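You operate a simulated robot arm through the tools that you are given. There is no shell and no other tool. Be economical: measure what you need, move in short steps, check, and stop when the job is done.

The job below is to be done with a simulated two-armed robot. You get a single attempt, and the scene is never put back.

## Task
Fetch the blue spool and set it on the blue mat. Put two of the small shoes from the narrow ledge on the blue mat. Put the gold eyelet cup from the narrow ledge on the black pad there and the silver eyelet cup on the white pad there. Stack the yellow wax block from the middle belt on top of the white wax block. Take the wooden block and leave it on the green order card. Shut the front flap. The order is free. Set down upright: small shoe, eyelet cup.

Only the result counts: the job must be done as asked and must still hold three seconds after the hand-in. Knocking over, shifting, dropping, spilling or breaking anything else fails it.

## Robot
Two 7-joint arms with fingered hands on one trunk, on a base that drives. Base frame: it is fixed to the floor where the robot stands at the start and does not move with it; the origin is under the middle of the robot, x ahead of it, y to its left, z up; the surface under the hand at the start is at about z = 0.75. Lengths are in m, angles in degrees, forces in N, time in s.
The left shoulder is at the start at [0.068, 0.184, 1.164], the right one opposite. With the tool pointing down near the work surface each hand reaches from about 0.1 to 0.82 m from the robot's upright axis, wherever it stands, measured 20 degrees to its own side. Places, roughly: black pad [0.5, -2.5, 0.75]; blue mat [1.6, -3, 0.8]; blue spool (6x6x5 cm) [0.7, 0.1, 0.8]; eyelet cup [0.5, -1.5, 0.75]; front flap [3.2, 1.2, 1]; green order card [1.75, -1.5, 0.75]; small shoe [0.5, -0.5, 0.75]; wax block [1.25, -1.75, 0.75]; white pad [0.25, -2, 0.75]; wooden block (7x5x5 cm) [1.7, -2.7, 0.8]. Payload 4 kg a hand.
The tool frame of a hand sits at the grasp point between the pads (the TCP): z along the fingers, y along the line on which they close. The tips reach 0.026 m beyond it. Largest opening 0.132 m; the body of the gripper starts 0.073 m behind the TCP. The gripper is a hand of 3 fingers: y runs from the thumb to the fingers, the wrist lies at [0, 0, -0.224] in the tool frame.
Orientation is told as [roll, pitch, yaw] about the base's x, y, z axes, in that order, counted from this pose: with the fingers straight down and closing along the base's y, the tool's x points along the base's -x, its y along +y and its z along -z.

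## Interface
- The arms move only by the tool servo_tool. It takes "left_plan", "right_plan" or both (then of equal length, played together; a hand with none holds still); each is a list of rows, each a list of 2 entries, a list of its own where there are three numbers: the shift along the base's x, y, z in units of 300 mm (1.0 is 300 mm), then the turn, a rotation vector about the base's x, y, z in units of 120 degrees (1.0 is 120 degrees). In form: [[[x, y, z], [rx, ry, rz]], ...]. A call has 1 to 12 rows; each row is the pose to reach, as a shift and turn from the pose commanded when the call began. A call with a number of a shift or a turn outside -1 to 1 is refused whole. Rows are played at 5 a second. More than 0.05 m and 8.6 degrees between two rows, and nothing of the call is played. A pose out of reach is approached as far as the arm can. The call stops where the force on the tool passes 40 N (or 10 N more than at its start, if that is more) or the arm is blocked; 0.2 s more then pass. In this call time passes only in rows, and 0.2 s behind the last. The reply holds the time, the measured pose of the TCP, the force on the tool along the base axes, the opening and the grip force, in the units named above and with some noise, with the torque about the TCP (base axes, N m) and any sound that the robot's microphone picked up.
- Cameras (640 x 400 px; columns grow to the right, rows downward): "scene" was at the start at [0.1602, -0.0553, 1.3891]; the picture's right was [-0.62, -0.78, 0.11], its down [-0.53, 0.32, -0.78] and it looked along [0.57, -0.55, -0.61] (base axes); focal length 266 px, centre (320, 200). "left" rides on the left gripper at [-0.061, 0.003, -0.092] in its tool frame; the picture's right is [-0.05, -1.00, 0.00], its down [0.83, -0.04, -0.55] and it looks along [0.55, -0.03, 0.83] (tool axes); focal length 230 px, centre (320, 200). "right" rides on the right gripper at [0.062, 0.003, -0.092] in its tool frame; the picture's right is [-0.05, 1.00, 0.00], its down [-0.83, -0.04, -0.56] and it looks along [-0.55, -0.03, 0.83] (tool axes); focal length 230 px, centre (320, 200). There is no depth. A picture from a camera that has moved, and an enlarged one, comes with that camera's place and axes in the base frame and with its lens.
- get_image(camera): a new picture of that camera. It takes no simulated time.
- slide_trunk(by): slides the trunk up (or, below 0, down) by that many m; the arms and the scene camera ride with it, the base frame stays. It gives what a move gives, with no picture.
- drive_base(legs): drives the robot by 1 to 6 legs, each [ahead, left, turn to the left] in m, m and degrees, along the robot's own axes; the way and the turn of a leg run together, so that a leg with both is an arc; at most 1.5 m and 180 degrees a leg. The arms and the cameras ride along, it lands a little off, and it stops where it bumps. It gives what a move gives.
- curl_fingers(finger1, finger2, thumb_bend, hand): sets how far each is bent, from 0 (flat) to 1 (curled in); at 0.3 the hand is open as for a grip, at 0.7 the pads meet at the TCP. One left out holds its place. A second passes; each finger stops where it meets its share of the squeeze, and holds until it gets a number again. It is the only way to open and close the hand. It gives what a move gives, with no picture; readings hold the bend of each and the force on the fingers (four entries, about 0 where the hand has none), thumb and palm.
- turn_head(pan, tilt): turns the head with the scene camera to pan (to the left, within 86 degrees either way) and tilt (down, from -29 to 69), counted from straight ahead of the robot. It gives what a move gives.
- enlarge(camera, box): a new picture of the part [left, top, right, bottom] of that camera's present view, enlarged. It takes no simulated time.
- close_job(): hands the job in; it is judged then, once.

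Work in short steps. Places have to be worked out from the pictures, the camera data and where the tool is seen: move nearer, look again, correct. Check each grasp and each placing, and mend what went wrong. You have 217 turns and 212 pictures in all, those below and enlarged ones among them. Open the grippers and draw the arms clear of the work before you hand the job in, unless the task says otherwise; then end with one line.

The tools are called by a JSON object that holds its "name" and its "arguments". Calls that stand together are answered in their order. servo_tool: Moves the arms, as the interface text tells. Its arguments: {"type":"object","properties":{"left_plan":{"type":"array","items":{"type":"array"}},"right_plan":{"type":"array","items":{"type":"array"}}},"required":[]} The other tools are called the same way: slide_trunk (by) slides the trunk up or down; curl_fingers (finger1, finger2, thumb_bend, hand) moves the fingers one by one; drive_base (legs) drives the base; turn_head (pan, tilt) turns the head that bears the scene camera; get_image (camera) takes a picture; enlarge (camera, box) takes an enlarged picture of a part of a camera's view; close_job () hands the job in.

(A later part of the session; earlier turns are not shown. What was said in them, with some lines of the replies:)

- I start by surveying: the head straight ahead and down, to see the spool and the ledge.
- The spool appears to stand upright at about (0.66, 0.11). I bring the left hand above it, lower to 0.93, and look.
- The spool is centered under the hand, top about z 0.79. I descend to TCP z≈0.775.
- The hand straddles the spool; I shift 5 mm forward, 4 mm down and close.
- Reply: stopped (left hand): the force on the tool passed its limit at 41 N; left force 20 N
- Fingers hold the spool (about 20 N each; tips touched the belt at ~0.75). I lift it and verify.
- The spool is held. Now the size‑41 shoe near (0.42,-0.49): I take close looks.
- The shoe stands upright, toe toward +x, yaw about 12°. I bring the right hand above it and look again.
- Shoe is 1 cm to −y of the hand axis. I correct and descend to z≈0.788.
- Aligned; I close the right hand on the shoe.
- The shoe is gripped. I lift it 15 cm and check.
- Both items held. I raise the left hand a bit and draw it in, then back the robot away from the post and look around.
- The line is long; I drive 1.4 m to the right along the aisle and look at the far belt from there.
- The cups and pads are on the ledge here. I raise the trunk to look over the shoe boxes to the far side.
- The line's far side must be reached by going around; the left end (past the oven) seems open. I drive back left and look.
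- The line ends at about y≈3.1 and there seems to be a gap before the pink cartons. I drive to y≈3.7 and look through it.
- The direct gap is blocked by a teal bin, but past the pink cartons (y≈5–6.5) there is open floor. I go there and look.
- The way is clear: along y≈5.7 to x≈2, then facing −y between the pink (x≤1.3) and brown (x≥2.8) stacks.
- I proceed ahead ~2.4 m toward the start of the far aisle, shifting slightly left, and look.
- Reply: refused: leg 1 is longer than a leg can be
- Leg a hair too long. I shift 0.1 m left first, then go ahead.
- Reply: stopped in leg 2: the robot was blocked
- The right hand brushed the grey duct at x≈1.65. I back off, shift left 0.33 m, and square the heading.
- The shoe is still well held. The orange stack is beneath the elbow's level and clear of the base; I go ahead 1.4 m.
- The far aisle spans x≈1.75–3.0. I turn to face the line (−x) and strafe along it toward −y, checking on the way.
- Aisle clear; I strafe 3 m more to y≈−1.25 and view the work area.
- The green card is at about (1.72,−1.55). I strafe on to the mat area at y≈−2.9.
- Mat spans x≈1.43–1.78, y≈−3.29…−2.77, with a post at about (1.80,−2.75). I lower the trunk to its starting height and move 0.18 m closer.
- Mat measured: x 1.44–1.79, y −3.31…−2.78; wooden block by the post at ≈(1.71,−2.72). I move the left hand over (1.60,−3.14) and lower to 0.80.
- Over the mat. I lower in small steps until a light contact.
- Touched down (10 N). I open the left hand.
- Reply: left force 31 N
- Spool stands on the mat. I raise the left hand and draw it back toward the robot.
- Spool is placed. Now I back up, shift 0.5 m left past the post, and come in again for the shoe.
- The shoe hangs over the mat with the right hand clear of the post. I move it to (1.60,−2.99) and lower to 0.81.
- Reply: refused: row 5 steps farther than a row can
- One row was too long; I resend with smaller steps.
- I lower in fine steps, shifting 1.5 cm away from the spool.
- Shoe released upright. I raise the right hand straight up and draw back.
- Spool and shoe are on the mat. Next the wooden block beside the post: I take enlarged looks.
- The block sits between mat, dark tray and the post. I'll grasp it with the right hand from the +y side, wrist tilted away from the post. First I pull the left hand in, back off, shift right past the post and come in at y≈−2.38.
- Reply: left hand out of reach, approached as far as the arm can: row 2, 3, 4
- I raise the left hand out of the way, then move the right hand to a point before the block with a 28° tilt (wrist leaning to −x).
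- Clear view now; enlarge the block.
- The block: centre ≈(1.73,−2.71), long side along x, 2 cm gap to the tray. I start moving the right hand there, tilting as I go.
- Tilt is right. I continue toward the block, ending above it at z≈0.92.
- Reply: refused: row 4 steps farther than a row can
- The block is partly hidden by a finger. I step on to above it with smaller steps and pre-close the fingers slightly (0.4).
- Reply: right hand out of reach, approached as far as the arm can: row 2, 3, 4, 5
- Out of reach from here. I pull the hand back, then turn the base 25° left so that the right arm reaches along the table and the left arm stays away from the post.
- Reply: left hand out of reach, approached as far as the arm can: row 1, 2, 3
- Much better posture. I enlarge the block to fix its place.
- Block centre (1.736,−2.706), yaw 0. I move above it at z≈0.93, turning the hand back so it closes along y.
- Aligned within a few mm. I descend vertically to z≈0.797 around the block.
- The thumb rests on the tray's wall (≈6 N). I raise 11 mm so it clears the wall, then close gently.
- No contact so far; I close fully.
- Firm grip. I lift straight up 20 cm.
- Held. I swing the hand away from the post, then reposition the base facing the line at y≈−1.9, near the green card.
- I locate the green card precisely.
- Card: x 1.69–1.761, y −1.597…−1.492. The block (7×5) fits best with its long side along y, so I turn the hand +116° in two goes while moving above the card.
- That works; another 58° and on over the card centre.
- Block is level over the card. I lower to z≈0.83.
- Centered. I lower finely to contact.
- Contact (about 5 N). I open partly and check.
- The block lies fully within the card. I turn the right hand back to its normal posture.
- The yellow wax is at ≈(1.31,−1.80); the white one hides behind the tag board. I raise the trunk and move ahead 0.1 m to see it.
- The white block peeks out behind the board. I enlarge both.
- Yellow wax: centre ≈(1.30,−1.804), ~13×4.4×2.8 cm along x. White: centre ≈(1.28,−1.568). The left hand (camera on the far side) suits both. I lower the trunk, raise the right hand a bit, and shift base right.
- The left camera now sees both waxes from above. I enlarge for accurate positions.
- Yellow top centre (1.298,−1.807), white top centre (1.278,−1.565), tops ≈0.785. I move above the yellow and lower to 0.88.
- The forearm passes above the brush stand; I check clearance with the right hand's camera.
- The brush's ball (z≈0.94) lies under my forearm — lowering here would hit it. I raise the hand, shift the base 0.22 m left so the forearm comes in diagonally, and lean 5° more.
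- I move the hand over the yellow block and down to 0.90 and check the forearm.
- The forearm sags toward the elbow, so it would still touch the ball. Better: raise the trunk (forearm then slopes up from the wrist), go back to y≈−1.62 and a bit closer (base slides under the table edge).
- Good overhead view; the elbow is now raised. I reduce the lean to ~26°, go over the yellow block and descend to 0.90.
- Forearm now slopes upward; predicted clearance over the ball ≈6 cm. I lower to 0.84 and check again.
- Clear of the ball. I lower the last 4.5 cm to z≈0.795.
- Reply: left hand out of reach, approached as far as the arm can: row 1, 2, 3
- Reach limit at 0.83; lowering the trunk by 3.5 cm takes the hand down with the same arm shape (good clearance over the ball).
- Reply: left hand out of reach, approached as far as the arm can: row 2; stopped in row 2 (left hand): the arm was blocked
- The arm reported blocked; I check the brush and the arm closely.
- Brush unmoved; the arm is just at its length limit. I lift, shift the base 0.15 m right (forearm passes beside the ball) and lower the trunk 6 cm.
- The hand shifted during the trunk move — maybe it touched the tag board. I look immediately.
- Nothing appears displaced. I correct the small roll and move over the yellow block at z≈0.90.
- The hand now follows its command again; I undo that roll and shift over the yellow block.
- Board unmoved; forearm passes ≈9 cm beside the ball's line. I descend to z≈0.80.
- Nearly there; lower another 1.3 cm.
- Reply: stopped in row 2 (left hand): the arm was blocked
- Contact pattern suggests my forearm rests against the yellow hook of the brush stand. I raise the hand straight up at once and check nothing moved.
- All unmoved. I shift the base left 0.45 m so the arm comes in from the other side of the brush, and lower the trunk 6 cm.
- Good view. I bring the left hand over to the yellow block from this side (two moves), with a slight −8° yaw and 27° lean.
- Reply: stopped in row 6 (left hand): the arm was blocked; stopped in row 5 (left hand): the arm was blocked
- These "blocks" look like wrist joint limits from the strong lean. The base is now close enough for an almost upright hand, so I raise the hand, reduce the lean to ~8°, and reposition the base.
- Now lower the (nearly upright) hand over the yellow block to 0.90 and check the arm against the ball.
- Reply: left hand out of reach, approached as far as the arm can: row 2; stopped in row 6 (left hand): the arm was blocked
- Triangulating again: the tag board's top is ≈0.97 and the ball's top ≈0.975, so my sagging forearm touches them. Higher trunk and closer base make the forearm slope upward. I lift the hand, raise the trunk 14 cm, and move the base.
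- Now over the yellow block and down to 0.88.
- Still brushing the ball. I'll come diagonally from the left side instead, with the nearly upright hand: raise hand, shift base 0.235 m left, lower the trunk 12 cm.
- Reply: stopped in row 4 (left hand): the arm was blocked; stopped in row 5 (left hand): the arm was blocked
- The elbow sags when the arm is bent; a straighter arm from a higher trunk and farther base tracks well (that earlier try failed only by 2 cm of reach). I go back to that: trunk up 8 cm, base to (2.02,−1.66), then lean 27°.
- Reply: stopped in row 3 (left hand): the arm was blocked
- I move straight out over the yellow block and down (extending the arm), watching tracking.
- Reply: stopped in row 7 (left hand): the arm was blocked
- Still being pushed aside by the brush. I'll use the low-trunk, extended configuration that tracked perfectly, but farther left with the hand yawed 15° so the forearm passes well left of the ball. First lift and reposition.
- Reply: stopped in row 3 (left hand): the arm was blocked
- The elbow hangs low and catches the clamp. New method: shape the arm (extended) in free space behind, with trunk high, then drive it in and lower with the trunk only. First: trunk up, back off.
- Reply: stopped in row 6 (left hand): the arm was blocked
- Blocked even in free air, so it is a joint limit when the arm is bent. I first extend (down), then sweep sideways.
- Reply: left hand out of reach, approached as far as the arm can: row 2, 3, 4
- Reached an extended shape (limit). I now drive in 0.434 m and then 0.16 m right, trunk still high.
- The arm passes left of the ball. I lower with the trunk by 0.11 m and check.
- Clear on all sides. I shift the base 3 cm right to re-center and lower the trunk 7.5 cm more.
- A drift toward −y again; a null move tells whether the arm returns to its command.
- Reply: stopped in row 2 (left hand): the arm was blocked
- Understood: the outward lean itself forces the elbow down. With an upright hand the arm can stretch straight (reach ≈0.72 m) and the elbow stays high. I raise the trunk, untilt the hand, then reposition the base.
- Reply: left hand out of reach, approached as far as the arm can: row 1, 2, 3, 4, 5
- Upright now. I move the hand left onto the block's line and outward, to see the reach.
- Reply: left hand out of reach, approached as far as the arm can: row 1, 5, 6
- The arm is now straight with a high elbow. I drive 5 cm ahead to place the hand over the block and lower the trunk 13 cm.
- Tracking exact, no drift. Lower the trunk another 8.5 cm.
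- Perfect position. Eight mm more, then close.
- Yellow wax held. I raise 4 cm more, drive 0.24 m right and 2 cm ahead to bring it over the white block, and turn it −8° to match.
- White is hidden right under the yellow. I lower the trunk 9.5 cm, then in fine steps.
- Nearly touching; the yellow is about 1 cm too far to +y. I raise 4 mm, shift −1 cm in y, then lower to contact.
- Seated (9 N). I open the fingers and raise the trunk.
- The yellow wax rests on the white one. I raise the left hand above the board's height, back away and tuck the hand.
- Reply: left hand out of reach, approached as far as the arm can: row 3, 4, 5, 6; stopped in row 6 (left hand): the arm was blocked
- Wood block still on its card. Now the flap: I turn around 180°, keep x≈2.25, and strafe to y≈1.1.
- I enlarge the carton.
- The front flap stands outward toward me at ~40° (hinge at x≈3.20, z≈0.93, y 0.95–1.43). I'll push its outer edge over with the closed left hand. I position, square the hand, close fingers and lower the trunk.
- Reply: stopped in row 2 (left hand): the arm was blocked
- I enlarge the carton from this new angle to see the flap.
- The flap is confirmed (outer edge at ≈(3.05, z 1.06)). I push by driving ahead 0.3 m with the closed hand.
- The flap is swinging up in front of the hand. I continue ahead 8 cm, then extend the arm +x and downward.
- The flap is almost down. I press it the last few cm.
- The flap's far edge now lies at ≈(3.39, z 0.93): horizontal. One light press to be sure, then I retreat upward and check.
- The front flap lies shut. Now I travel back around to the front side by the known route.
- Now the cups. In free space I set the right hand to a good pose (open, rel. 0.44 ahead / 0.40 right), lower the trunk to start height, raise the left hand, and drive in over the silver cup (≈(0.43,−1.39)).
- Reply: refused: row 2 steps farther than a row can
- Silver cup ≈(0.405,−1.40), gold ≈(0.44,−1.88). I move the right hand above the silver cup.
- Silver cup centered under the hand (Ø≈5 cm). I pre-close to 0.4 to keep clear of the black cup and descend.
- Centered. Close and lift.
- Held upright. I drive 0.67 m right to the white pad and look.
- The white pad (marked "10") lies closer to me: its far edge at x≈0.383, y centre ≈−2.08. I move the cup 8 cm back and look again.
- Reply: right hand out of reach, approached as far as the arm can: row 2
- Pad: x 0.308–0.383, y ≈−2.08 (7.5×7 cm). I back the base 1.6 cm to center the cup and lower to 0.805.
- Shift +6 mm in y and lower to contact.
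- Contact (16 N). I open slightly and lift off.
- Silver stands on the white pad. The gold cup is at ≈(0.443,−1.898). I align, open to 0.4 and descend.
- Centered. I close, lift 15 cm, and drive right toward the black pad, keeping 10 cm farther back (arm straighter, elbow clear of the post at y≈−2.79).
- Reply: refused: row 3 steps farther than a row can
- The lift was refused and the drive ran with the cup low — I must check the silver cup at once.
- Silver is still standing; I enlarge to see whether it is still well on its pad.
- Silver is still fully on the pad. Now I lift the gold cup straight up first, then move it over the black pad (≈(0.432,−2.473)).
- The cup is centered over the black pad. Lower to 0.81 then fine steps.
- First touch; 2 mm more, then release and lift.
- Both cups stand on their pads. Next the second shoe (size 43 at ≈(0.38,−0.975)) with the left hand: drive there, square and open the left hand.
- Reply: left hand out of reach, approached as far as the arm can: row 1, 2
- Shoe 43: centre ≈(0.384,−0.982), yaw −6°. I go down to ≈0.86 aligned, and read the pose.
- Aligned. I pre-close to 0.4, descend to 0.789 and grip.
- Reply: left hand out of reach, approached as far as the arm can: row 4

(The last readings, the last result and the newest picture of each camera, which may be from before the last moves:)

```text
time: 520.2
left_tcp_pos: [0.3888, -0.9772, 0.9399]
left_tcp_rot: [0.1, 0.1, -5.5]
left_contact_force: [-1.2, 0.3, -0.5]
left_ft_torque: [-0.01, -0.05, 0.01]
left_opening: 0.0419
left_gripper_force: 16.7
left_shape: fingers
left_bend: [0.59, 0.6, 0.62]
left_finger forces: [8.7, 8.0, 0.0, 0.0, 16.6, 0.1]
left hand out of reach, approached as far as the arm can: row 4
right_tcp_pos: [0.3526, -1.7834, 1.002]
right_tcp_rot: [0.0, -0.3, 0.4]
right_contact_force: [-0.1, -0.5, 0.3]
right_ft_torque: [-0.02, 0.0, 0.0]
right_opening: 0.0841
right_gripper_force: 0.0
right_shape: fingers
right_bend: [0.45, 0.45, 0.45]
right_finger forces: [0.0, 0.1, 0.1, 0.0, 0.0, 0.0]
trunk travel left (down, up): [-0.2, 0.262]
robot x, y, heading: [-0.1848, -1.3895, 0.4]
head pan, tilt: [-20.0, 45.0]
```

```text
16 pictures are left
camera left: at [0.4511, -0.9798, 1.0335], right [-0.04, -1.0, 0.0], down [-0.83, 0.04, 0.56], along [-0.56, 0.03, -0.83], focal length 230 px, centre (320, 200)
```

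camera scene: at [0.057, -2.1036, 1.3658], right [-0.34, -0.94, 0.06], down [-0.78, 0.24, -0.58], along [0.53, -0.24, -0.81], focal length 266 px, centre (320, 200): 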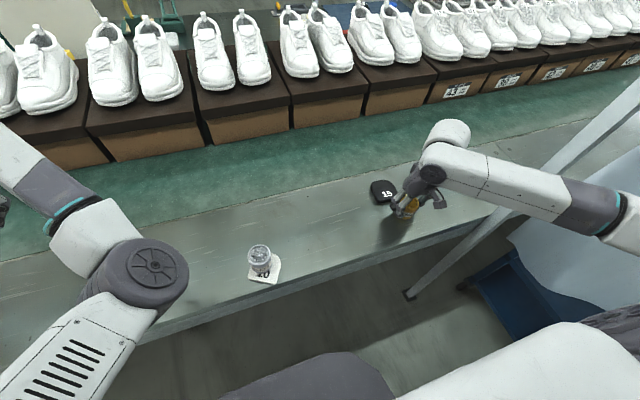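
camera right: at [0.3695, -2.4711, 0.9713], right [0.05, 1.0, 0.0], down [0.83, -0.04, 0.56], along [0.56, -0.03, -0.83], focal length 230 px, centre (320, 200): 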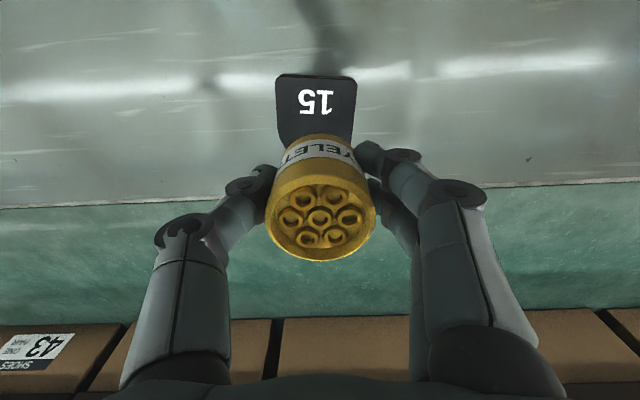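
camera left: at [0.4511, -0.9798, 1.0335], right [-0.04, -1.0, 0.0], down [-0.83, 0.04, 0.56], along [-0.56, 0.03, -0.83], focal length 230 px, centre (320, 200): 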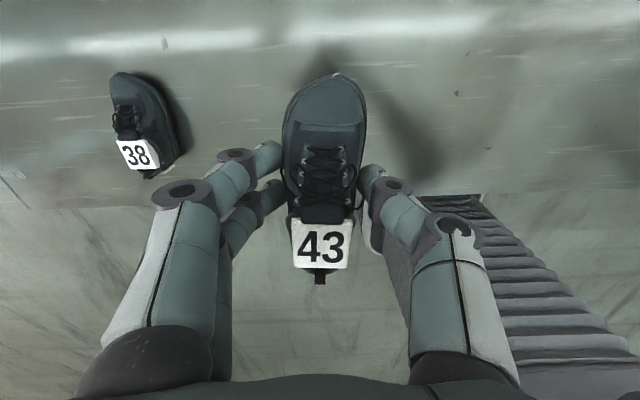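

Shoe 43 is held upright. I raise the trunk, back out and travel the known route around again.

{"name": "slide_trunk", "arguments": {"by": 0.26}}

{"name": "drive_base", "arguments": {"legs": [[-0.6, 0, -0.4], [0, 1.45, 0], [0, 1.45, 0], [0, 1.45, 0], [0, 1.45, 0], [0, 1.28, 0]]}}

```text
time: 522.9
left_tcp_pos: [0.3893, -0.9772, 1.2006]
left_tcp_rot: [-0.1, 0.2, -5.5]
left_contact_force: [-0.7, 0.2, 0.0]
left_ft_torque: [-0.02, -0.01, 0.01]
left_opening: 0.0422
left_gripper_force: 16.9
left_shape: fingers
left_bend: [0.59, 0.6, 0.62]
left_finger forces: [8.6, 8.0, 0.0, 0.1, 16.6, 0.0]
right_tcp_pos: [0.3531, -1.7802, 1.263]
right_tcp_rot: [0.1, -0.3, 0.4]
right_contact_force: [-0.5, 0.4, 0.4]
right_ft_torque: [0.02, 0.0, -0.02]
right_opening: 0.0843
right_gripper_force: 0.1
right_shape: fingers
right_bend: [0.45, 0.45, 0.45]
right_finger forces: [0.1, 0.1, 0.1, 0.0, 0.0, 0.2]
trunk travel left (down, up): [-0.46, 0.002]
robot x, y, heading: [-0.1857, -1.3919, 0.4]
head pan, tilt: [-20.0, 45.0]
```

```text
time: 559.6
left_tcp_pos: [-0.1257, 6.0791, 1.2002]
left_tcp_rot: [0.1, -0.1, -7.5]
left_contact_force: [0.3, 0.0, -0.5]
left_ft_torque: [-0.04, 0.02, 0.01]
left_opening: 0.0416
left_gripper_force: 16.2
left_shape: fingers
left_bend: [0.59, 0.6, 0.62]
left_finger forces: [8.7, 8.0, 0.0, 0.0, 16.6, 0.0]
right_tcp_pos: [-0.1906, 5.2773, 1.2624]
right_tcp_rot: [-0.1, -0.4, -1.6]
right_contact_force: [0.4, -0.5, -0.3]
right_ft_torque: [-0.02, 0.0, 0.03]
right_opening: 0.0841
right_gripper_force: 0.1
right_shape: fingers
right_bend: [0.45, 0.45, 0.45]
right_finger forces: [0.0, 0.1, 0.1, 0.0, 0.1, 0.0]
trunk travel left (down, up): [-0.46, 0.002]
robot x, y, heading: [-0.7164, 5.6904, -1.7]
head pan, tilt: [-20.0, 45.0]
```

{"name": "drive_base", "arguments": {"legs": [[0, 0, 1.7], [1.4, 0, 0], [1.34, 0, 0], [0, 0, -90], [0, 0.2, 0]]}}

```text
time: 578.3
left_tcp_pos: [2.626, 5.1113, 1.202]
left_tcp_rot: [0.2, 0.0, -96.2]
left_contact_force: [0.2, 0.2, -0.4]
left_ft_torque: [-0.02, -0.01, 0.04]
left_opening: 0.0418
left_gripper_force: 16.4
left_shape: fingers
left_bend: [0.59, 0.6, 0.62]
left_finger forces: [8.5, 7.6, 0.0, 0.0, 16.1, 0.0]
right_tcp_pos: [1.8222, 5.1592, 1.2625]
right_tcp_rot: [0.2, -0.3, -90.3]
right_contact_force: [0.3, 0.3, -0.3]
right_ft_torque: [-0.04, -0.01, 0.0]
right_opening: 0.084
right_gripper_force: 0.0
right_shape: fingers
right_bend: [0.45, 0.45, 0.45]
right_finger forces: [0.0, 0.0, 0.0, 0.0, 0.1, 0.0]
trunk travel left (down, up): [-0.46, 0.002]
robot x, y, heading: [2.228, 5.6903, -90.5]
head pan, tilt: [-20.0, 45.0]
```

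{"name": "drive_base", "arguments": {"legs": [[1.1, 0, 0.5], [0.25, 0.22, 0], [0.85, 0, 0], [0.25, 0.08, 0], [0, 0, -90]]}}

```text
time: 595.1
left_tcp_pos: [1.9476, 2.8544, 1.2007]
left_tcp_rot: [0.1, 0.1, 173.0]
left_contact_force: [-0.6, 0.6, -1.0]
left_ft_torque: [-0.01, 0.02, 0.0]
left_opening: 0.041
left_gripper_force: 16.0
left_shape: fingers
left_bend: [0.6, 0.6, 0.62]
left_finger forces: [8.3, 7.5, 0.0, 0.0, 15.9, 0.0]
right_tcp_pos: [2.0066, 3.6585, 1.2627]
right_tcp_rot: [0.1, -0.3, 178.8]
right_contact_force: [0.2, -0.3, 0.7]
right_ft_torque: [0.0, -0.02, 0.01]
right_opening: 0.084
right_gripper_force: 0.1
right_shape: fingers
right_bend: [0.45, 0.45, 0.45]
right_finger forces: [0.0, 0.1, 0.1, 0.0, 0.0, 0.0]
trunk travel left (down, up): [-0.46, 0.002]
robot x, y, heading: [2.5368, 3.2519, 179.0]
head pan, tilt: [-20.0, 45.0]
```

{"name": "drive_base", "arguments": {"legs": [[-0.07, 0, 1], [0, 1.5, 0], [0, 1.5, 0], [0, 1.5, 0]]}}

{"name": "drive_base", "arguments": {"legs": [[0, 1.5, 0], [0, 0.2, 0]]}}

```text
time: 617.3
left_tcp_pos: [1.9857, -1.6684, 1.2009]
left_tcp_rot: [0.1, 0.0, 173.9]
left_contact_force: [0.2, -0.2, -0.4]
left_ft_torque: [0.01, 0.0, 0.0]
left_opening: 0.0413
left_gripper_force: 16.2
left_shape: fingers
left_bend: [0.6, 0.6, 0.62]
left_finger forces: [8.3, 7.5, 0.0, 0.0, 16.0, 0.1]
right_tcp_pos: [2.0302, -0.8628, 1.263]
right_tcp_rot: [0.0, -0.3, 179.9]
right_contact_force: [1.5, 0.3, 0.8]
right_ft_torque: [0.05, 0.02, 0.04]
right_opening: 0.0841
right_gripper_force: 0.1
right_shape: fingers
right_bend: [0.45, 0.45, 0.45]
right_finger forces: [0.0, 0.1, 0.1, 0.1, 0.0, 0.1]
trunk travel left (down, up): [-0.46, 0.002]
robot x, y, heading: [2.5651, -1.2608, 179.7]
head pan, tilt: [-20.0, 45.0]
```

```text
time: 625.9
left_tcp_pos: [1.9552, -3.3387, 1.2019]
left_tcp_rot: [0.3, 0.1, 172.7]
left_contact_force: [0.7, 0.9, -0.4]
left_ft_torque: [-0.04, 0.0, 0.0]
left_opening: 0.0413
left_gripper_force: 15.4
left_shape: fingers
left_bend: [0.6, 0.6, 0.62]
left_finger forces: [8.3, 7.7, 0.1, 0.1, 16.1, 0.0]
right_tcp_pos: [2.0147, -2.535, 1.2613]
right_tcp_rot: [0.0, -0.3, 178.8]
right_contact_force: [-0.7, -0.1, 0.5]
right_ft_torque: [-0.07, -0.03, 0.02]
right_opening: 0.0841
right_gripper_force: 0.0
right_shape: fingers
right_bend: [0.45, 0.45, 0.45]
right_finger forces: [0.0, 0.0, 0.0, 0.0, 0.1, 0.0]
trunk travel left (down, up): [-0.46, 0.002]
robot x, y, heading: [2.5406, -2.9473, 178.6]
head pan, tilt: [-20.0, 45.0]
```

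At the mat. I lower the trunk, align the base at y≈−2.70 and drive in so the left hand enters left of the post.

{"name": "slide_trunk", "arguments": {"by": -0.255}}

{"name": "drive_base", "arguments": {"legs": [[0, -0.25, 1.4], [0.33, 0, 0]]}}

{"name": "turn_head", "arguments": {"pan": 10, "tilt": 45}}

{"name": "get_image", "arguments": {"camera": "scene"}}

```text
time: 628.5
left_tcp_pos: [1.9553, -3.3424, 0.946]
left_tcp_rot: [0.1, 0.0, 172.9]
left_contact_force: [-0.3, 0.7, -0.9]
left_ft_torque: [0.0, 0.0, 0.0]
left_opening: 0.041
left_gripper_force: 16.1
left_shape: fingers
left_bend: [0.6, 0.6, 0.62]
left_finger forces: [8.4, 7.6, 0.0, 0.1, 16.0, 0.0]
right_tcp_pos: [2.015, -2.5392, 1.007]
right_tcp_rot: [0.0, -0.5, 178.8]
right_contact_force: [0.1, 0.1, -0.6]
right_ft_torque: [0.0, 0.02, 0.01]
right_opening: 0.084
right_gripper_force: 0.1
right_shape: fingers
right_bend: [0.45, 0.45, 0.45]
right_finger forces: [0.0, 0.0, 0.0, 0.0, 0.0, 0.1]
trunk travel left (down, up): [-0.205, 0.257]
robot x, y, heading: [2.5452, -2.9473, 179.0]
head pan, tilt: [-20.0, 45.0]
```

```text
time: 632.1
left_tcp_pos: [1.6346, -3.1071, 0.945]
left_tcp_rot: [-0.1, 0.1, 174.0]
left_contact_force: [1.3, 0.4, -1.1]
left_ft_torque: [0.02, 0.01, 0.0]
left_opening: 0.0414
left_gripper_force: 16.3
left_shape: fingers
left_bend: [0.6, 0.6, 0.62]
left_finger forces: [8.3, 7.7, 0.0, 0.0, 16.1, 0.0]
right_tcp_pos: [1.6762, -2.3027, 1.009]
right_tcp_rot: [0.0, -0.3, -179.9]
right_contact_force: [-0.6, 0.0, 0.0]
right_ft_torque: [0.03, 0.01, 0.02]
right_opening: 0.0838
right_gripper_force: 0.1
right_shape: fingers
right_bend: [0.45, 0.45, 0.45]
right_finger forces: [0.1, 0.1, 0.1, 0.0, 0.0, 0.1]
trunk travel left (down, up): [-0.205, 0.257]
robot x, y, heading: [2.2112, -2.6967, -179.9]
head pan, tilt: [-20.0, 45.0]
```

```text
time: 633.0
left_tcp_pos: [1.6375, -3.1067, 0.9443]
left_tcp_rot: [0.0, 0.0, 174.1]
left_contact_force: [0.2, 0.1, -1.4]
left_ft_torque: [0.0, -0.01, 0.03]
left_opening: 0.0414
left_gripper_force: 15.9
left_shape: fingers
left_bend: [0.6, 0.6, 0.62]
left_finger forces: [8.4, 7.5, 0.1, 0.1, 16.0, 0.0]
right_tcp_pos: [1.6765, -2.3048, 1.0078]
right_tcp_rot: [0.1, -0.3, -179.9]
right_contact_force: [-0.4, -0.8, -0.4]
right_ft_torque: [0.04, 0.03, -0.01]
right_opening: 0.084
right_gripper_force: 0.1
right_shape: fingers
right_bend: [0.45, 0.45, 0.45]
right_finger forces: [0.1, 0.0, 0.0, 0.1, 0.0, 0.0]
trunk travel left (down, up): [-0.205, 0.257]
robot x, y, heading: [2.2119, -2.6996, -179.8]
head pan, tilt: [10.0, 45.0]
```

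```text
15 pictures are left
camera scene: at [2.0529, -2.711, 1.3714], right [-0.17, 0.98, -0.03], down [0.81, 0.12, -0.58], along [-0.57, -0.12, -0.81], focal length 266 px, centre (320, 200)
```

scene: 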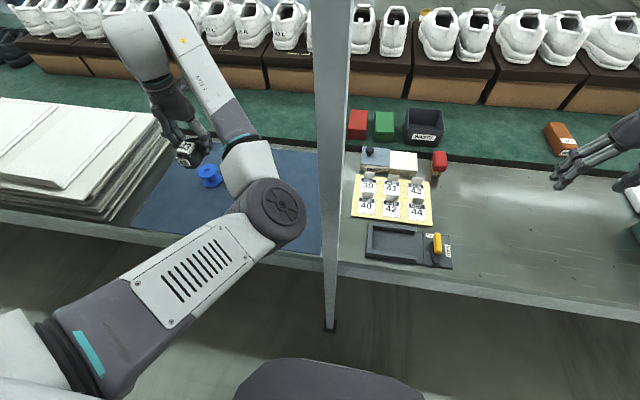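

Rather than crossing toward the post, I place the shoe on the free front part of the mat at ≈(1.71,−3.11). I back up 7.3 cm and lower to 0.815.

{"name": "drive_base", "arguments": {"legs": [[-0.073, 0, 0]]}}

{"name": "servo_tool", "arguments": {"left_plan": [[[0, 0, -0.15], [0, 0, 0]], [[0, 0, -0.3], [0, 0, 0]], [[0, 0, -0.43], [0, 0, 0]]]}}

{"name": "get_image", "arguments": {"camera": "left"}}

{"name": "enlarge", "arguments": {"camera": "scene", "box": [120, 110, 340, 270]}}

```text
time: 634.1
left_tcp_pos: [1.7104, -3.1074, 0.9452]
left_tcp_rot: [0.0, -0.1, 174.2]
left_contact_force: [0.9, 0.6, -0.7]
left_ft_torque: [-0.03, 0.03, -0.03]
left_opening: 0.0412
left_gripper_force: 16.1
left_shape: fingers
left_bend: [0.6, 0.6, 0.62]
left_finger forces: [8.4, 7.7, 0.0, 0.1, 16.0, 0.1]
right_tcp_pos: [1.7499, -2.3027, 1.0072]
right_tcp_rot: [0.1, -0.3, -179.8]
right_contact_force: [0.8, 0.1, 0.2]
right_ft_torque: [-0.03, 0.03, -0.01]
right_opening: 0.0841
right_gripper_force: 0.0
right_shape: fingers
right_bend: [0.45, 0.45, 0.45]
right_finger forces: [0.0, 0.0, 0.1, 0.1, 0.1, 0.0]
trunk travel left (down, up): [-0.205, 0.257]
robot x, y, heading: [2.2884, -2.6958, -179.9]
head pan, tilt: [10.0, 45.0]
```

```text
time: 634.9
left_tcp_pos: [1.7085, -3.1075, 0.8155]
left_tcp_rot: [0.0, 0.1, 174.3]
left_contact_force: [-0.3, 0.6, -0.6]
left_ft_torque: [-0.04, -0.01, 0.01]
left_opening: 0.0412
left_gripper_force: 16.2
left_shape: fingers
left_bend: [0.6, 0.6, 0.62]
left_finger forces: [8.3, 7.6, 0.0, 0.1, 15.9, 0.0]
right_tcp_pos: [1.7483, -2.3034, 1.0083]
right_tcp_rot: [-0.1, -0.3, -179.8]
right_contact_force: [0.9, 0.3, -1.0]
right_ft_torque: [0.03, -0.03, -0.02]
right_opening: 0.084
right_gripper_force: 0.1
right_shape: fingers
right_bend: [0.45, 0.45, 0.45]
right_finger forces: [0.0, 0.0, 0.0, 0.1, 0.1, 0.0]
trunk travel left (down, up): [-0.205, 0.257]
robot x, y, heading: [2.2855, -2.6991, -180.0]
head pan, tilt: [10.0, 45.0]
```

```text
14 pictures are left
camera left: at [1.6471, -3.1051, 0.908], right [0.05, 1.0, 0.0], down [0.83, -0.04, 0.56], along [0.56, -0.03, -0.83], focal length 230 px, centre (320, 200)
```

left: 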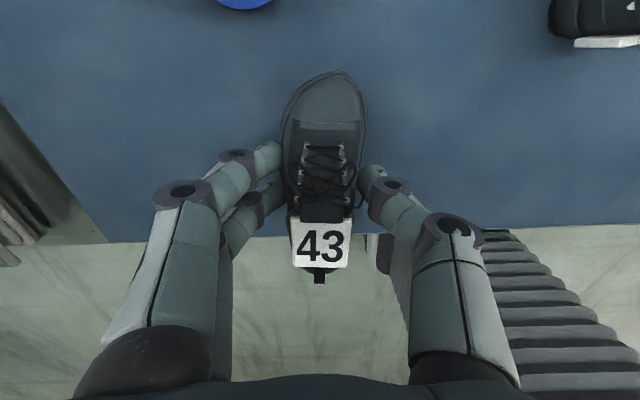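

```text
2.50 times, centred on (230, 190) of scene
camera zoom: at [2.1246, -2.7114, 1.3713], right [-0.17, 0.98, -0.03], down [0.81, 0.12, -0.58], along [-0.57, -0.12, -0.81], focal length 666 px, centre (545, 225)
```

zoom: 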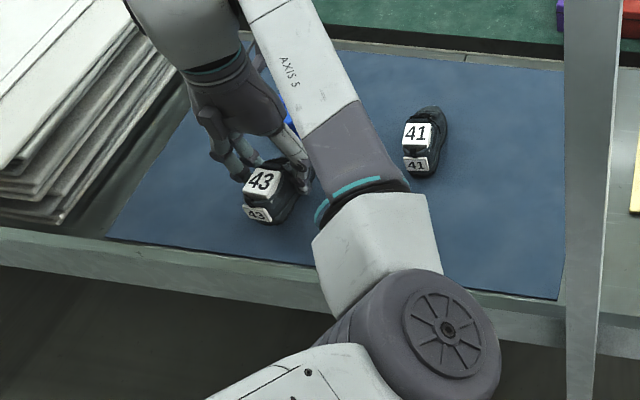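

Well inside the mat, clear of the spool. I lower in fine steps.

{"name": "servo_tool", "arguments": {"left_plan": [[[0, 0, -0.03], [0, 0, 0]], [[0, 0, -0.05], [0, 0, 0]], [[0, 0, -0.06], [0, 0, 0]]]}}

{"name": "servo_tool", "arguments": {"left_plan": [[[0, 0, -0.008], [0, 0, 0]]]}}

```text
time: 635.7
left_tcp_pos: [1.7088, -3.1054, 0.7998]
left_tcp_rot: [-0.1, 0.2, 174.1]
left_contact_force: [0.0, 0.1, -1.7]
left_ft_torque: [0.02, 0.01, -0.04]
left_opening: 0.0411
left_gripper_force: 16.0
left_shape: fingers
left_bend: [0.6, 0.6, 0.62]
left_finger forces: [8.4, 7.6, 0.0, 0.0, 16.1, 0.0]
right_tcp_pos: [1.7484, -2.303, 1.0072]
right_tcp_rot: [0.0, -0.3, -179.8]
right_contact_force: [1.0, -0.5, -0.2]
right_ft_torque: [0.0, 0.0, -0.01]
right_opening: 0.084
right_gripper_force: 0.1
right_shape: fingers
right_bend: [0.45, 0.45, 0.45]
right_finger forces: [0.0, 0.0, 0.1, 0.0, 0.0, 0.0]
trunk travel left (down, up): [-0.205, 0.257]
robot x, y, heading: [2.2866, -2.7006, -180.0]
head pan, tilt: [10.0, 45.0]
```

```text
time: 636.1
left_tcp_pos: [1.7095, -3.106, 0.7964]
left_tcp_rot: [0.1, 0.0, 174.0]
left_contact_force: [-0.9, 0.6, 0.6]
left_ft_torque: [0.01, 0.0, -0.01]
left_opening: 0.041
left_gripper_force: 16.0
left_shape: fingers
left_bend: [0.6, 0.61, 0.62]
left_finger forces: [8.3, 7.7, 0.1, 0.0, 16.7, 0.1]
right_tcp_pos: [1.749, -2.302, 1.0071]
right_tcp_rot: [0.0, -0.3, -179.7]
right_contact_force: [-0.6, 0.1, 0.4]
right_ft_torque: [-0.03, 0.0, 0.0]
right_opening: 0.0843
right_gripper_force: 0.0
right_shape: fingers
right_bend: [0.45, 0.45, 0.45]
right_finger forces: [0.0, 0.0, 0.1, 0.0, 0.1, 0.1]
trunk travel left (down, up): [-0.205, 0.257]
robot x, y, heading: [2.2907, -2.699, -179.7]
head pan, tilt: [10.0, 45.0]
```

First touch; 2 mm more, release, and lift straight up.

{"name": "servo_tool", "arguments": {"left_plan": [[[0, 0, -0.006], [0, 0, 0]]]}}

{"name": "curl_fingers", "arguments": {"hand": "left", "finger1": 0.48, "finger2": 0.48, "thumb_bend": 0.48}}

{"name": "servo_tool", "arguments": {"left_plan": [[[0, 0, 0.1], [0, 0, 0]], [[0, 0, 0.24], [0, 0, 0]], [[0, 0, 0.39], [0, 0, 0]], [[0, 0, 0.5], [0, 0, 0]]]}}

{"name": "slide_trunk", "arguments": {"by": 0.15}}

{"name": "drive_base", "arguments": {"legs": [[-0.25, 0, 0]]}}

{"name": "turn_head", "arguments": {"pan": 20, "tilt": 35}}

{"name": "get_image", "arguments": {"camera": "scene"}}

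```text
time: 636.5
left_tcp_pos: [1.7089, -3.107, 0.795]
left_tcp_rot: [0.1, -0.2, 174.3]
left_contact_force: [0.0, 1.3, 4.6]
left_ft_torque: [0.0, -0.01, 0.0]
left_opening: 0.0408
left_gripper_force: 17.1
left_shape: fingers
left_bend: [0.6, 0.61, 0.62]
left_finger forces: [8.4, 7.9, 0.0, 0.0, 17.5, 0.1]
right_tcp_pos: [1.7502, -2.3019, 1.0089]
right_tcp_rot: [0.0, -0.3, -179.7]
right_contact_force: [-0.1, -0.1, -0.2]
right_ft_torque: [-0.01, -0.01, -0.03]
right_opening: 0.0843
right_gripper_force: 0.1
right_shape: fingers
right_bend: [0.45, 0.45, 0.45]
right_finger forces: [0.1, 0.0, 0.0, 0.1, 0.1, 0.1]
trunk travel left (down, up): [-0.205, 0.257]
robot x, y, heading: [2.2899, -2.6977, -180.3]
head pan, tilt: [10.0, 45.0]
```

```text
time: 637.5
left_tcp_pos: [1.7098, -3.1084, 0.7932]
left_tcp_rot: [-0.1, 0.0, 174.3]
left_contact_force: [0.1, 1.0, -0.1]
left_ft_torque: [-0.01, -0.03, -0.03]
left_opening: 0.0737
left_gripper_force: 0.0
left_shape: fingers
left_bend: [0.48, 0.48, 0.48]
left_finger forces: [0.0, 0.0, 0.0, 0.1, 0.1, 0.1]
right_tcp_pos: [1.7486, -2.3023, 1.0081]
right_tcp_rot: [0.0, -0.3, -179.7]
right_contact_force: [0.2, 0.1, 0.6]
right_ft_torque: [-0.04, -0.05, 0.0]
right_opening: 0.0842
right_gripper_force: 0.0
right_shape: fingers
right_bend: [0.45, 0.45, 0.45]
right_finger forces: [0.1, 0.1, 0.0, 0.1, 0.0, 0.1]
trunk travel left (down, up): [-0.205, 0.257]
robot x, y, heading: [2.286, -2.7007, -180.0]
head pan, tilt: [10.0, 45.0]
```

```text
time: 638.5
left_tcp_pos: [1.7084, -3.1058, 0.9444]
left_tcp_rot: [-0.1, 0.1, 174.2]
left_contact_force: [0.0, 0.0, 0.4]
left_ft_torque: [0.0, -0.02, 0.01]
left_opening: 0.0737
left_gripper_force: 0.1
left_shape: fingers
left_bend: [0.48, 0.48, 0.48]
left_finger forces: [0.0, 0.1, 0.0, 0.0, 0.0, 0.0]
right_tcp_pos: [1.7497, -2.3022, 1.0075]
right_tcp_rot: [0.0, -0.3, -179.9]
right_contact_force: [-0.5, -0.3, 0.9]
right_ft_torque: [0.02, 0.01, 0.02]
right_opening: 0.084
right_gripper_force: 0.1
right_shape: fingers
right_bend: [0.45, 0.45, 0.45]
right_finger forces: [0.1, 0.0, 0.0, 0.0, 0.0, 0.0]
trunk travel left (down, up): [-0.205, 0.257]
robot x, y, heading: [2.2874, -2.6987, -179.9]
head pan, tilt: [10.0, 45.0]
```

```text
time: 640.2
left_tcp_pos: [1.7081, -3.1081, 1.0927]
left_tcp_rot: [0.0, 0.1, 174.2]
left_contact_force: [-0.3, 0.2, -0.6]
left_ft_torque: [-0.01, 0.02, 0.01]
left_opening: 0.0739
left_gripper_force: 0.1
left_shape: fingers
left_bend: [0.48, 0.48, 0.48]
left_finger forces: [0.1, 0.0, 0.0, 0.0, 0.0, 0.0]
right_tcp_pos: [1.7489, -2.3033, 1.1567]
right_tcp_rot: [0.0, -0.3, -179.8]
right_contact_force: [0.5, -0.8, -0.5]
right_ft_torque: [0.01, -0.03, 0.02]
right_opening: 0.0843
right_gripper_force: 0.0
right_shape: fingers
right_bend: [0.45, 0.45, 0.45]
right_finger forces: [0.0, 0.0, 0.0, 0.1, 0.0, 0.0]
trunk travel left (down, up): [-0.355, 0.107]
robot x, y, heading: [2.2857, -2.6969, -180.1]
head pan, tilt: [10.0, 45.0]
```

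```text
time: 642.0
left_tcp_pos: [1.9562, -3.1058, 1.093]
left_tcp_rot: [0.0, 0.1, 174.1]
left_contact_force: [-0.1, 0.0, 0.7]
left_ft_torque: [-0.03, 0.0, 0.01]
left_opening: 0.0737
left_gripper_force: 0.0
left_shape: fingers
left_bend: [0.48, 0.48, 0.48]
left_finger forces: [0.0, 0.0, 0.1, 0.2, 0.0, 0.0]
right_tcp_pos: [1.9988, -2.3018, 1.1581]
right_tcp_rot: [-0.1, -0.3, -179.9]
right_contact_force: [-0.8, -0.1, 1.5]
right_ft_torque: [0.01, -0.02, 0.0]
right_opening: 0.0841
right_gripper_force: 0.0
right_shape: fingers
right_bend: [0.45, 0.45, 0.45]
right_finger forces: [0.0, 0.0, 0.0, 0.0, 0.1, 0.0]
trunk travel left (down, up): [-0.355, 0.107]
robot x, y, heading: [2.5361, -2.6991, -180.0]
head pan, tilt: [10.0, 45.0]
```

```text
time: 642.8
left_tcp_pos: [1.957, -3.1064, 1.0943]
left_tcp_rot: [0.0, 0.0, 174.2]
left_contact_force: [0.0, -0.3, -0.7]
left_ft_torque: [0.0, -0.01, -0.01]
left_opening: 0.0737
left_gripper_force: 0.1
left_shape: fingers
left_bend: [0.48, 0.48, 0.48]
left_finger forces: [0.0, 0.0, 0.0, 0.0, 0.0, 0.0]
right_tcp_pos: [1.999, -2.3014, 1.1574]
right_tcp_rot: [0.0, -0.3, -179.9]
right_contact_force: [0.1, 0.6, -0.8]
right_ft_torque: [-0.01, 0.03, -0.03]
right_opening: 0.084
right_gripper_force: 0.1
right_shape: fingers
right_bend: [0.45, 0.45, 0.45]
right_finger forces: [0.0, 0.0, 0.0, 0.0, 0.1, 0.0]
trunk travel left (down, up): [-0.355, 0.107]
robot x, y, heading: [2.536, -2.6984, -179.8]
head pan, tilt: [20.0, 35.0]
```

```text
12 pictures are left
camera scene: at [2.4467, -2.7262, 1.5567], right [-0.34, 0.94, -0.01], down [0.56, 0.2, -0.8], along [-0.75, -0.28, -0.6], focal length 266 px, centre (320, 200)
```

scene: 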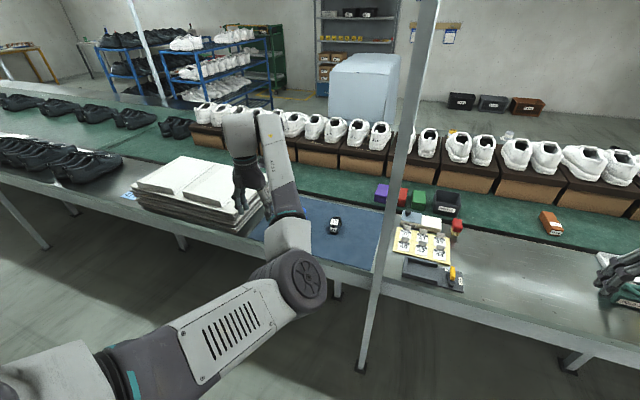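

The arm hides the mat; I strafe right 0.8 m to view the mat and the wax stack/card.

{"name": "drive_base", "arguments": {"legs": [[0, -0.8, 0]]}}

{"name": "turn_head", "arguments": {"pan": 40, "tilt": 25}}

{"name": "enlarge", "arguments": {"camera": "scene", "box": [60, 150, 380, 330]}}

{"name": "turn_head", "arguments": {"pan": -20, "tilt": 30}}

{"name": "get_image", "arguments": {"camera": "scene"}}

```text
time: 647.1
left_tcp_pos: [1.9556, -2.3072, 1.0939]
left_tcp_rot: [-0.1, 0.0, 174.5]
left_contact_force: [-0.5, 0.2, 0.2]
left_ft_torque: [0.03, 0.02, 0.03]
left_opening: 0.0741
left_gripper_force: 0.0
left_shape: fingers
left_bend: [0.48, 0.48, 0.48]
left_finger forces: [0.0, 0.1, 0.1, 0.0, 0.0, 0.1]
right_tcp_pos: [1.9923, -1.5025, 1.1588]
right_tcp_rot: [-0.2, -0.2, -179.5]
right_contact_force: [-0.5, -0.2, 0.0]
right_ft_torque: [-0.02, 0.01, -0.03]
right_opening: 0.0838
right_gripper_force: 0.0
right_shape: fingers
right_bend: [0.45, 0.45, 0.45]
right_finger forces: [0.0, 0.0, 0.0, 0.0, 0.1, 0.0]
trunk travel left (down, up): [-0.355, 0.107]
robot x, y, heading: [2.5302, -1.8965, -179.6]
head pan, tilt: [20.0, 35.0]
```

```text
time: 647.9
left_tcp_pos: [1.9564, -2.3065, 1.0934]
left_tcp_rot: [0.0, 0.0, 174.5]
left_contact_force: [-0.3, -0.6, -0.4]
left_ft_torque: [-0.01, -0.03, 0.0]
left_opening: 0.0738
left_gripper_force: 0.0
left_shape: fingers
left_bend: [0.48, 0.48, 0.48]
left_finger forces: [0.0, 0.0, 0.1, 0.0, 0.1, 0.1]
right_tcp_pos: [1.9917, -1.5016, 1.1578]
right_tcp_rot: [0.0, -0.3, -179.4]
right_contact_force: [0.4, 0.0, -0.3]
right_ft_torque: [0.02, 0.03, 0.01]
right_opening: 0.0842
right_gripper_force: 0.1
right_shape: fingers
right_bend: [0.45, 0.45, 0.45]
right_finger forces: [0.0, 0.0, 0.0, 0.0, 0.0, 0.1]
trunk travel left (down, up): [-0.355, 0.107]
robot x, y, heading: [2.532, -1.8928, -179.4]
head pan, tilt: [40.0, 25.0]
```

```text
2.00 times, centred on (220, 240) of scene
camera zoom: at [2.4541, -1.9527, 1.5727], right [-0.65, 0.76, -0.02], down [0.35, 0.27, -0.9], along [-0.68, -0.59, -0.44], focal length 533 px, centre (520, 120)
```

zoom: 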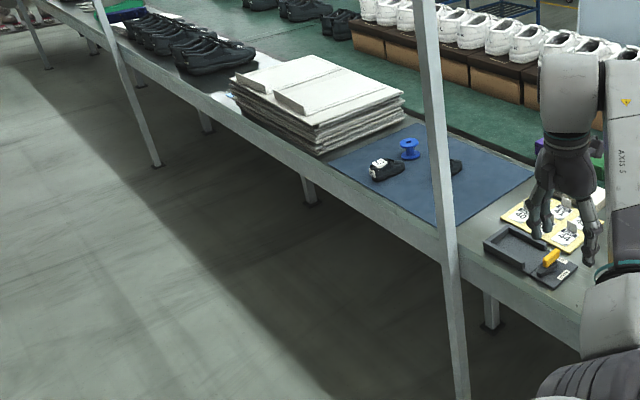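

```text
time: 649.2
left_tcp_pos: [1.9562, -2.307, 1.0934]
left_tcp_rot: [0.0, 0.0, 174.4]
left_contact_force: [0.6, -0.2, -0.8]
left_ft_torque: [-0.02, -0.02, -0.01]
left_opening: 0.0738
left_gripper_force: 0.2
left_shape: fingers
left_bend: [0.48, 0.48, 0.48]
left_finger forces: [0.1, 0.0, 0.1, 0.0, 0.0, 0.0]
right_tcp_pos: [1.9928, -1.5023, 1.1584]
right_tcp_rot: [0.1, -0.3, -179.5]
right_contact_force: [-0.2, -0.4, 0.6]
right_ft_torque: [0.01, -0.04, 0.01]
right_opening: 0.0842
right_gripper_force: 0.1
right_shape: fingers
right_bend: [0.45, 0.45, 0.45]
right_finger forces: [0.1, 0.0, 0.0, 0.0, 0.0, 0.1]
trunk travel left (down, up): [-0.355, 0.107]
robot x, y, heading: [2.5301, -1.8967, -179.7]
head pan, tilt: [-20.0, 30.0]
```

```text
10 pictures are left
camera scene: at [2.4393, -1.863, 1.5643], right [0.33, 0.94, 0.01], down [0.5, -0.17, -0.85], along [-0.8, 0.29, -0.53], focal length 266 px, centre (320, 200)
```

scene: 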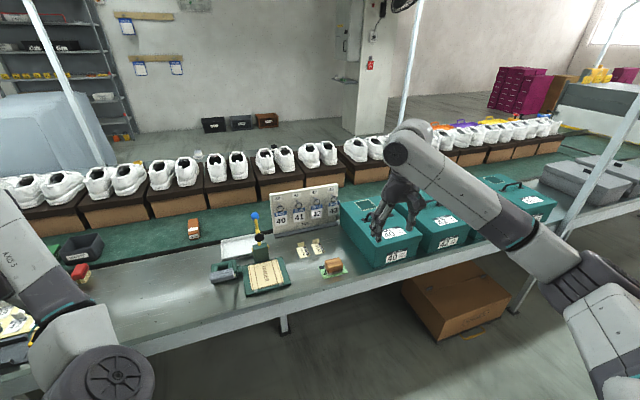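

Mat shows spool and both shoes upright; the block is on the card. A last look at the carton's flap from afar.

{"name": "turn_head", "arguments": {"pan": -86, "tilt": 10}}

{"name": "get_image", "arguments": {"camera": "scene"}}

```text
time: 650.6
left_tcp_pos: [1.9564, -2.306, 1.0951]
left_tcp_rot: [0.0, 0.0, 174.4]
left_contact_force: [0.5, 0.8, 0.4]
left_ft_torque: [0.0, -0.01, -0.01]
left_opening: 0.0739
left_gripper_force: 0.1
left_shape: fingers
left_bend: [0.48, 0.48, 0.48]
left_finger forces: [0.0, 0.0, 0.1, 0.0, 0.0, 0.0]
right_tcp_pos: [1.9919, -1.5025, 1.1573]
right_tcp_rot: [0.0, -0.3, -179.5]
right_contact_force: [0.0, 0.1, 0.4]
right_ft_torque: [-0.01, 0.01, -0.03]
right_opening: 0.0843
right_gripper_force: 0.1
right_shape: fingers
right_bend: [0.45, 0.45, 0.45]
right_finger forces: [0.1, 0.1, 0.1, 0.0, 0.1, 0.0]
trunk travel left (down, up): [-0.355, 0.107]
robot x, y, heading: [2.5306, -1.8958, -179.8]
head pan, tilt: [-85.9, 10.0]
```

```text
9 pictures are left
camera scene: at [2.5162, -1.8005, 1.5991], right [1.0, 0.08, 0.03], down [0.04, -0.17, -0.98], along [-0.07, 0.98, -0.18], focal length 266 px, centre (320, 200)
```

scene: 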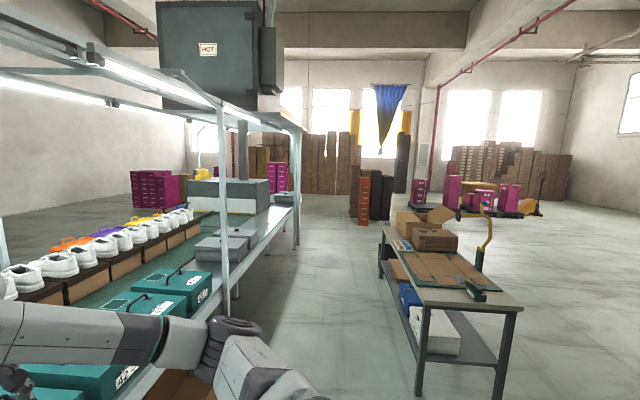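

{"name": "enlarge", "arguments": {"camera": "scene", "box": [370, 195, 490, 270]}}

```text
5.33 times, centred on (430, 232) of scene
camera zoom: at [2.5162, -1.8005, 1.5991], right [1.0, 0.08, 0.03], down [0.04, -0.17, -0.98], along [-0.07, 0.98, -0.18], focal length 1420 px, centre (-267, 27)
```

zoom: 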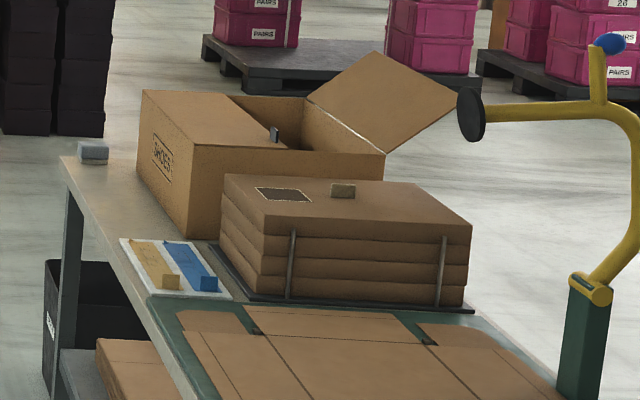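

The front flap is flat and shut. I open both grippers fully (arms are clear) and hand in.

{"name": "curl_fingers", "arguments": {"hand": "left", "finger1": 0.3, "finger2": 0.3, "thumb_bend": 0.3}}

{"name": "curl_fingers", "arguments": {"hand": "right", "finger1": 0.3, "finger2": 0.3, "thumb_bend": 0.3}}

{"name": "close_job", "arguments": {}}

```text
time: 651.6
left_tcp_pos: [1.9568, -2.3068, 1.0935]
left_tcp_rot: [0.0, 0.0, 174.6]
left_contact_force: [0.4, 0.0, 1.0]
left_ft_torque: [0.0, -0.01, 0.0]
left_opening: 0.1339
left_gripper_force: 0.1
left_shape: fingers
left_bend: [0.3, 0.3, 0.3]
left_finger forces: [0.0, 0.0, 0.0, 0.1, 0.0, 0.0]
right_tcp_pos: [1.9913, -1.5022, 1.158]
right_tcp_rot: [0.0, -0.3, -179.5]
right_contact_force: [0.2, -0.5, -0.2]
right_ft_torque: [0.01, 0.0, 0.04]
right_opening: 0.0841
right_gripper_force: 0.2
right_shape: fingers
right_bend: [0.45, 0.45, 0.45]
right_finger forces: [0.0, 0.0, 0.0, 0.1, 0.0, 0.0]
trunk travel left (down, up): [-0.355, 0.107]
robot x, y, heading: [2.5295, -1.8941, -179.9]
head pan, tilt: [-85.9, 10.0]
```

```text
time: 652.6
left_tcp_pos: [1.956, -2.3077, 1.0936]
left_tcp_rot: [-0.1, 0.0, 174.5]
left_contact_force: [0.2, 0.2, -0.1]
left_ft_torque: [-0.02, 0.01, 0.04]
left_opening: 0.134
left_gripper_force: 0.1
left_shape: fingers
left_bend: [0.3, 0.3, 0.3]
left_finger forces: [0.1, 0.1, 0.0, 0.0, 0.1, 0.0]
right_tcp_pos: [1.993, -1.5024, 1.1576]
right_tcp_rot: [0.0, -0.3, -179.6]
right_contact_force: [0.2, 0.2, 0.4]
right_ft_torque: [0.04, -0.05, -0.01]
right_opening: 0.1339
right_gripper_force: 0.0
right_shape: fingers
right_bend: [0.3, 0.3, 0.3]
right_finger forces: [0.1, 0.1, 0.1, 0.0, 0.1, 0.0]
trunk travel left (down, up): [-0.355, 0.107]
robot x, y, heading: [2.5333, -1.8981, -179.6]
head pan, tilt: [-85.9, 10.0]
```

```text
The job is handed in.
```

I handed the job in with every item placed: spool and shoes 41 and 43 on the blue mat, gold cup on the black pad, silver cup on the white pad, yellow wax on the white wax, wooden block on the green card, and the front flap shut. Along the way my arm touched a grey duct, probably the brush stand, and possibly the silver cup on its pad, but pictures afterwards showed the cup and stand still in place; the duct got no close look.
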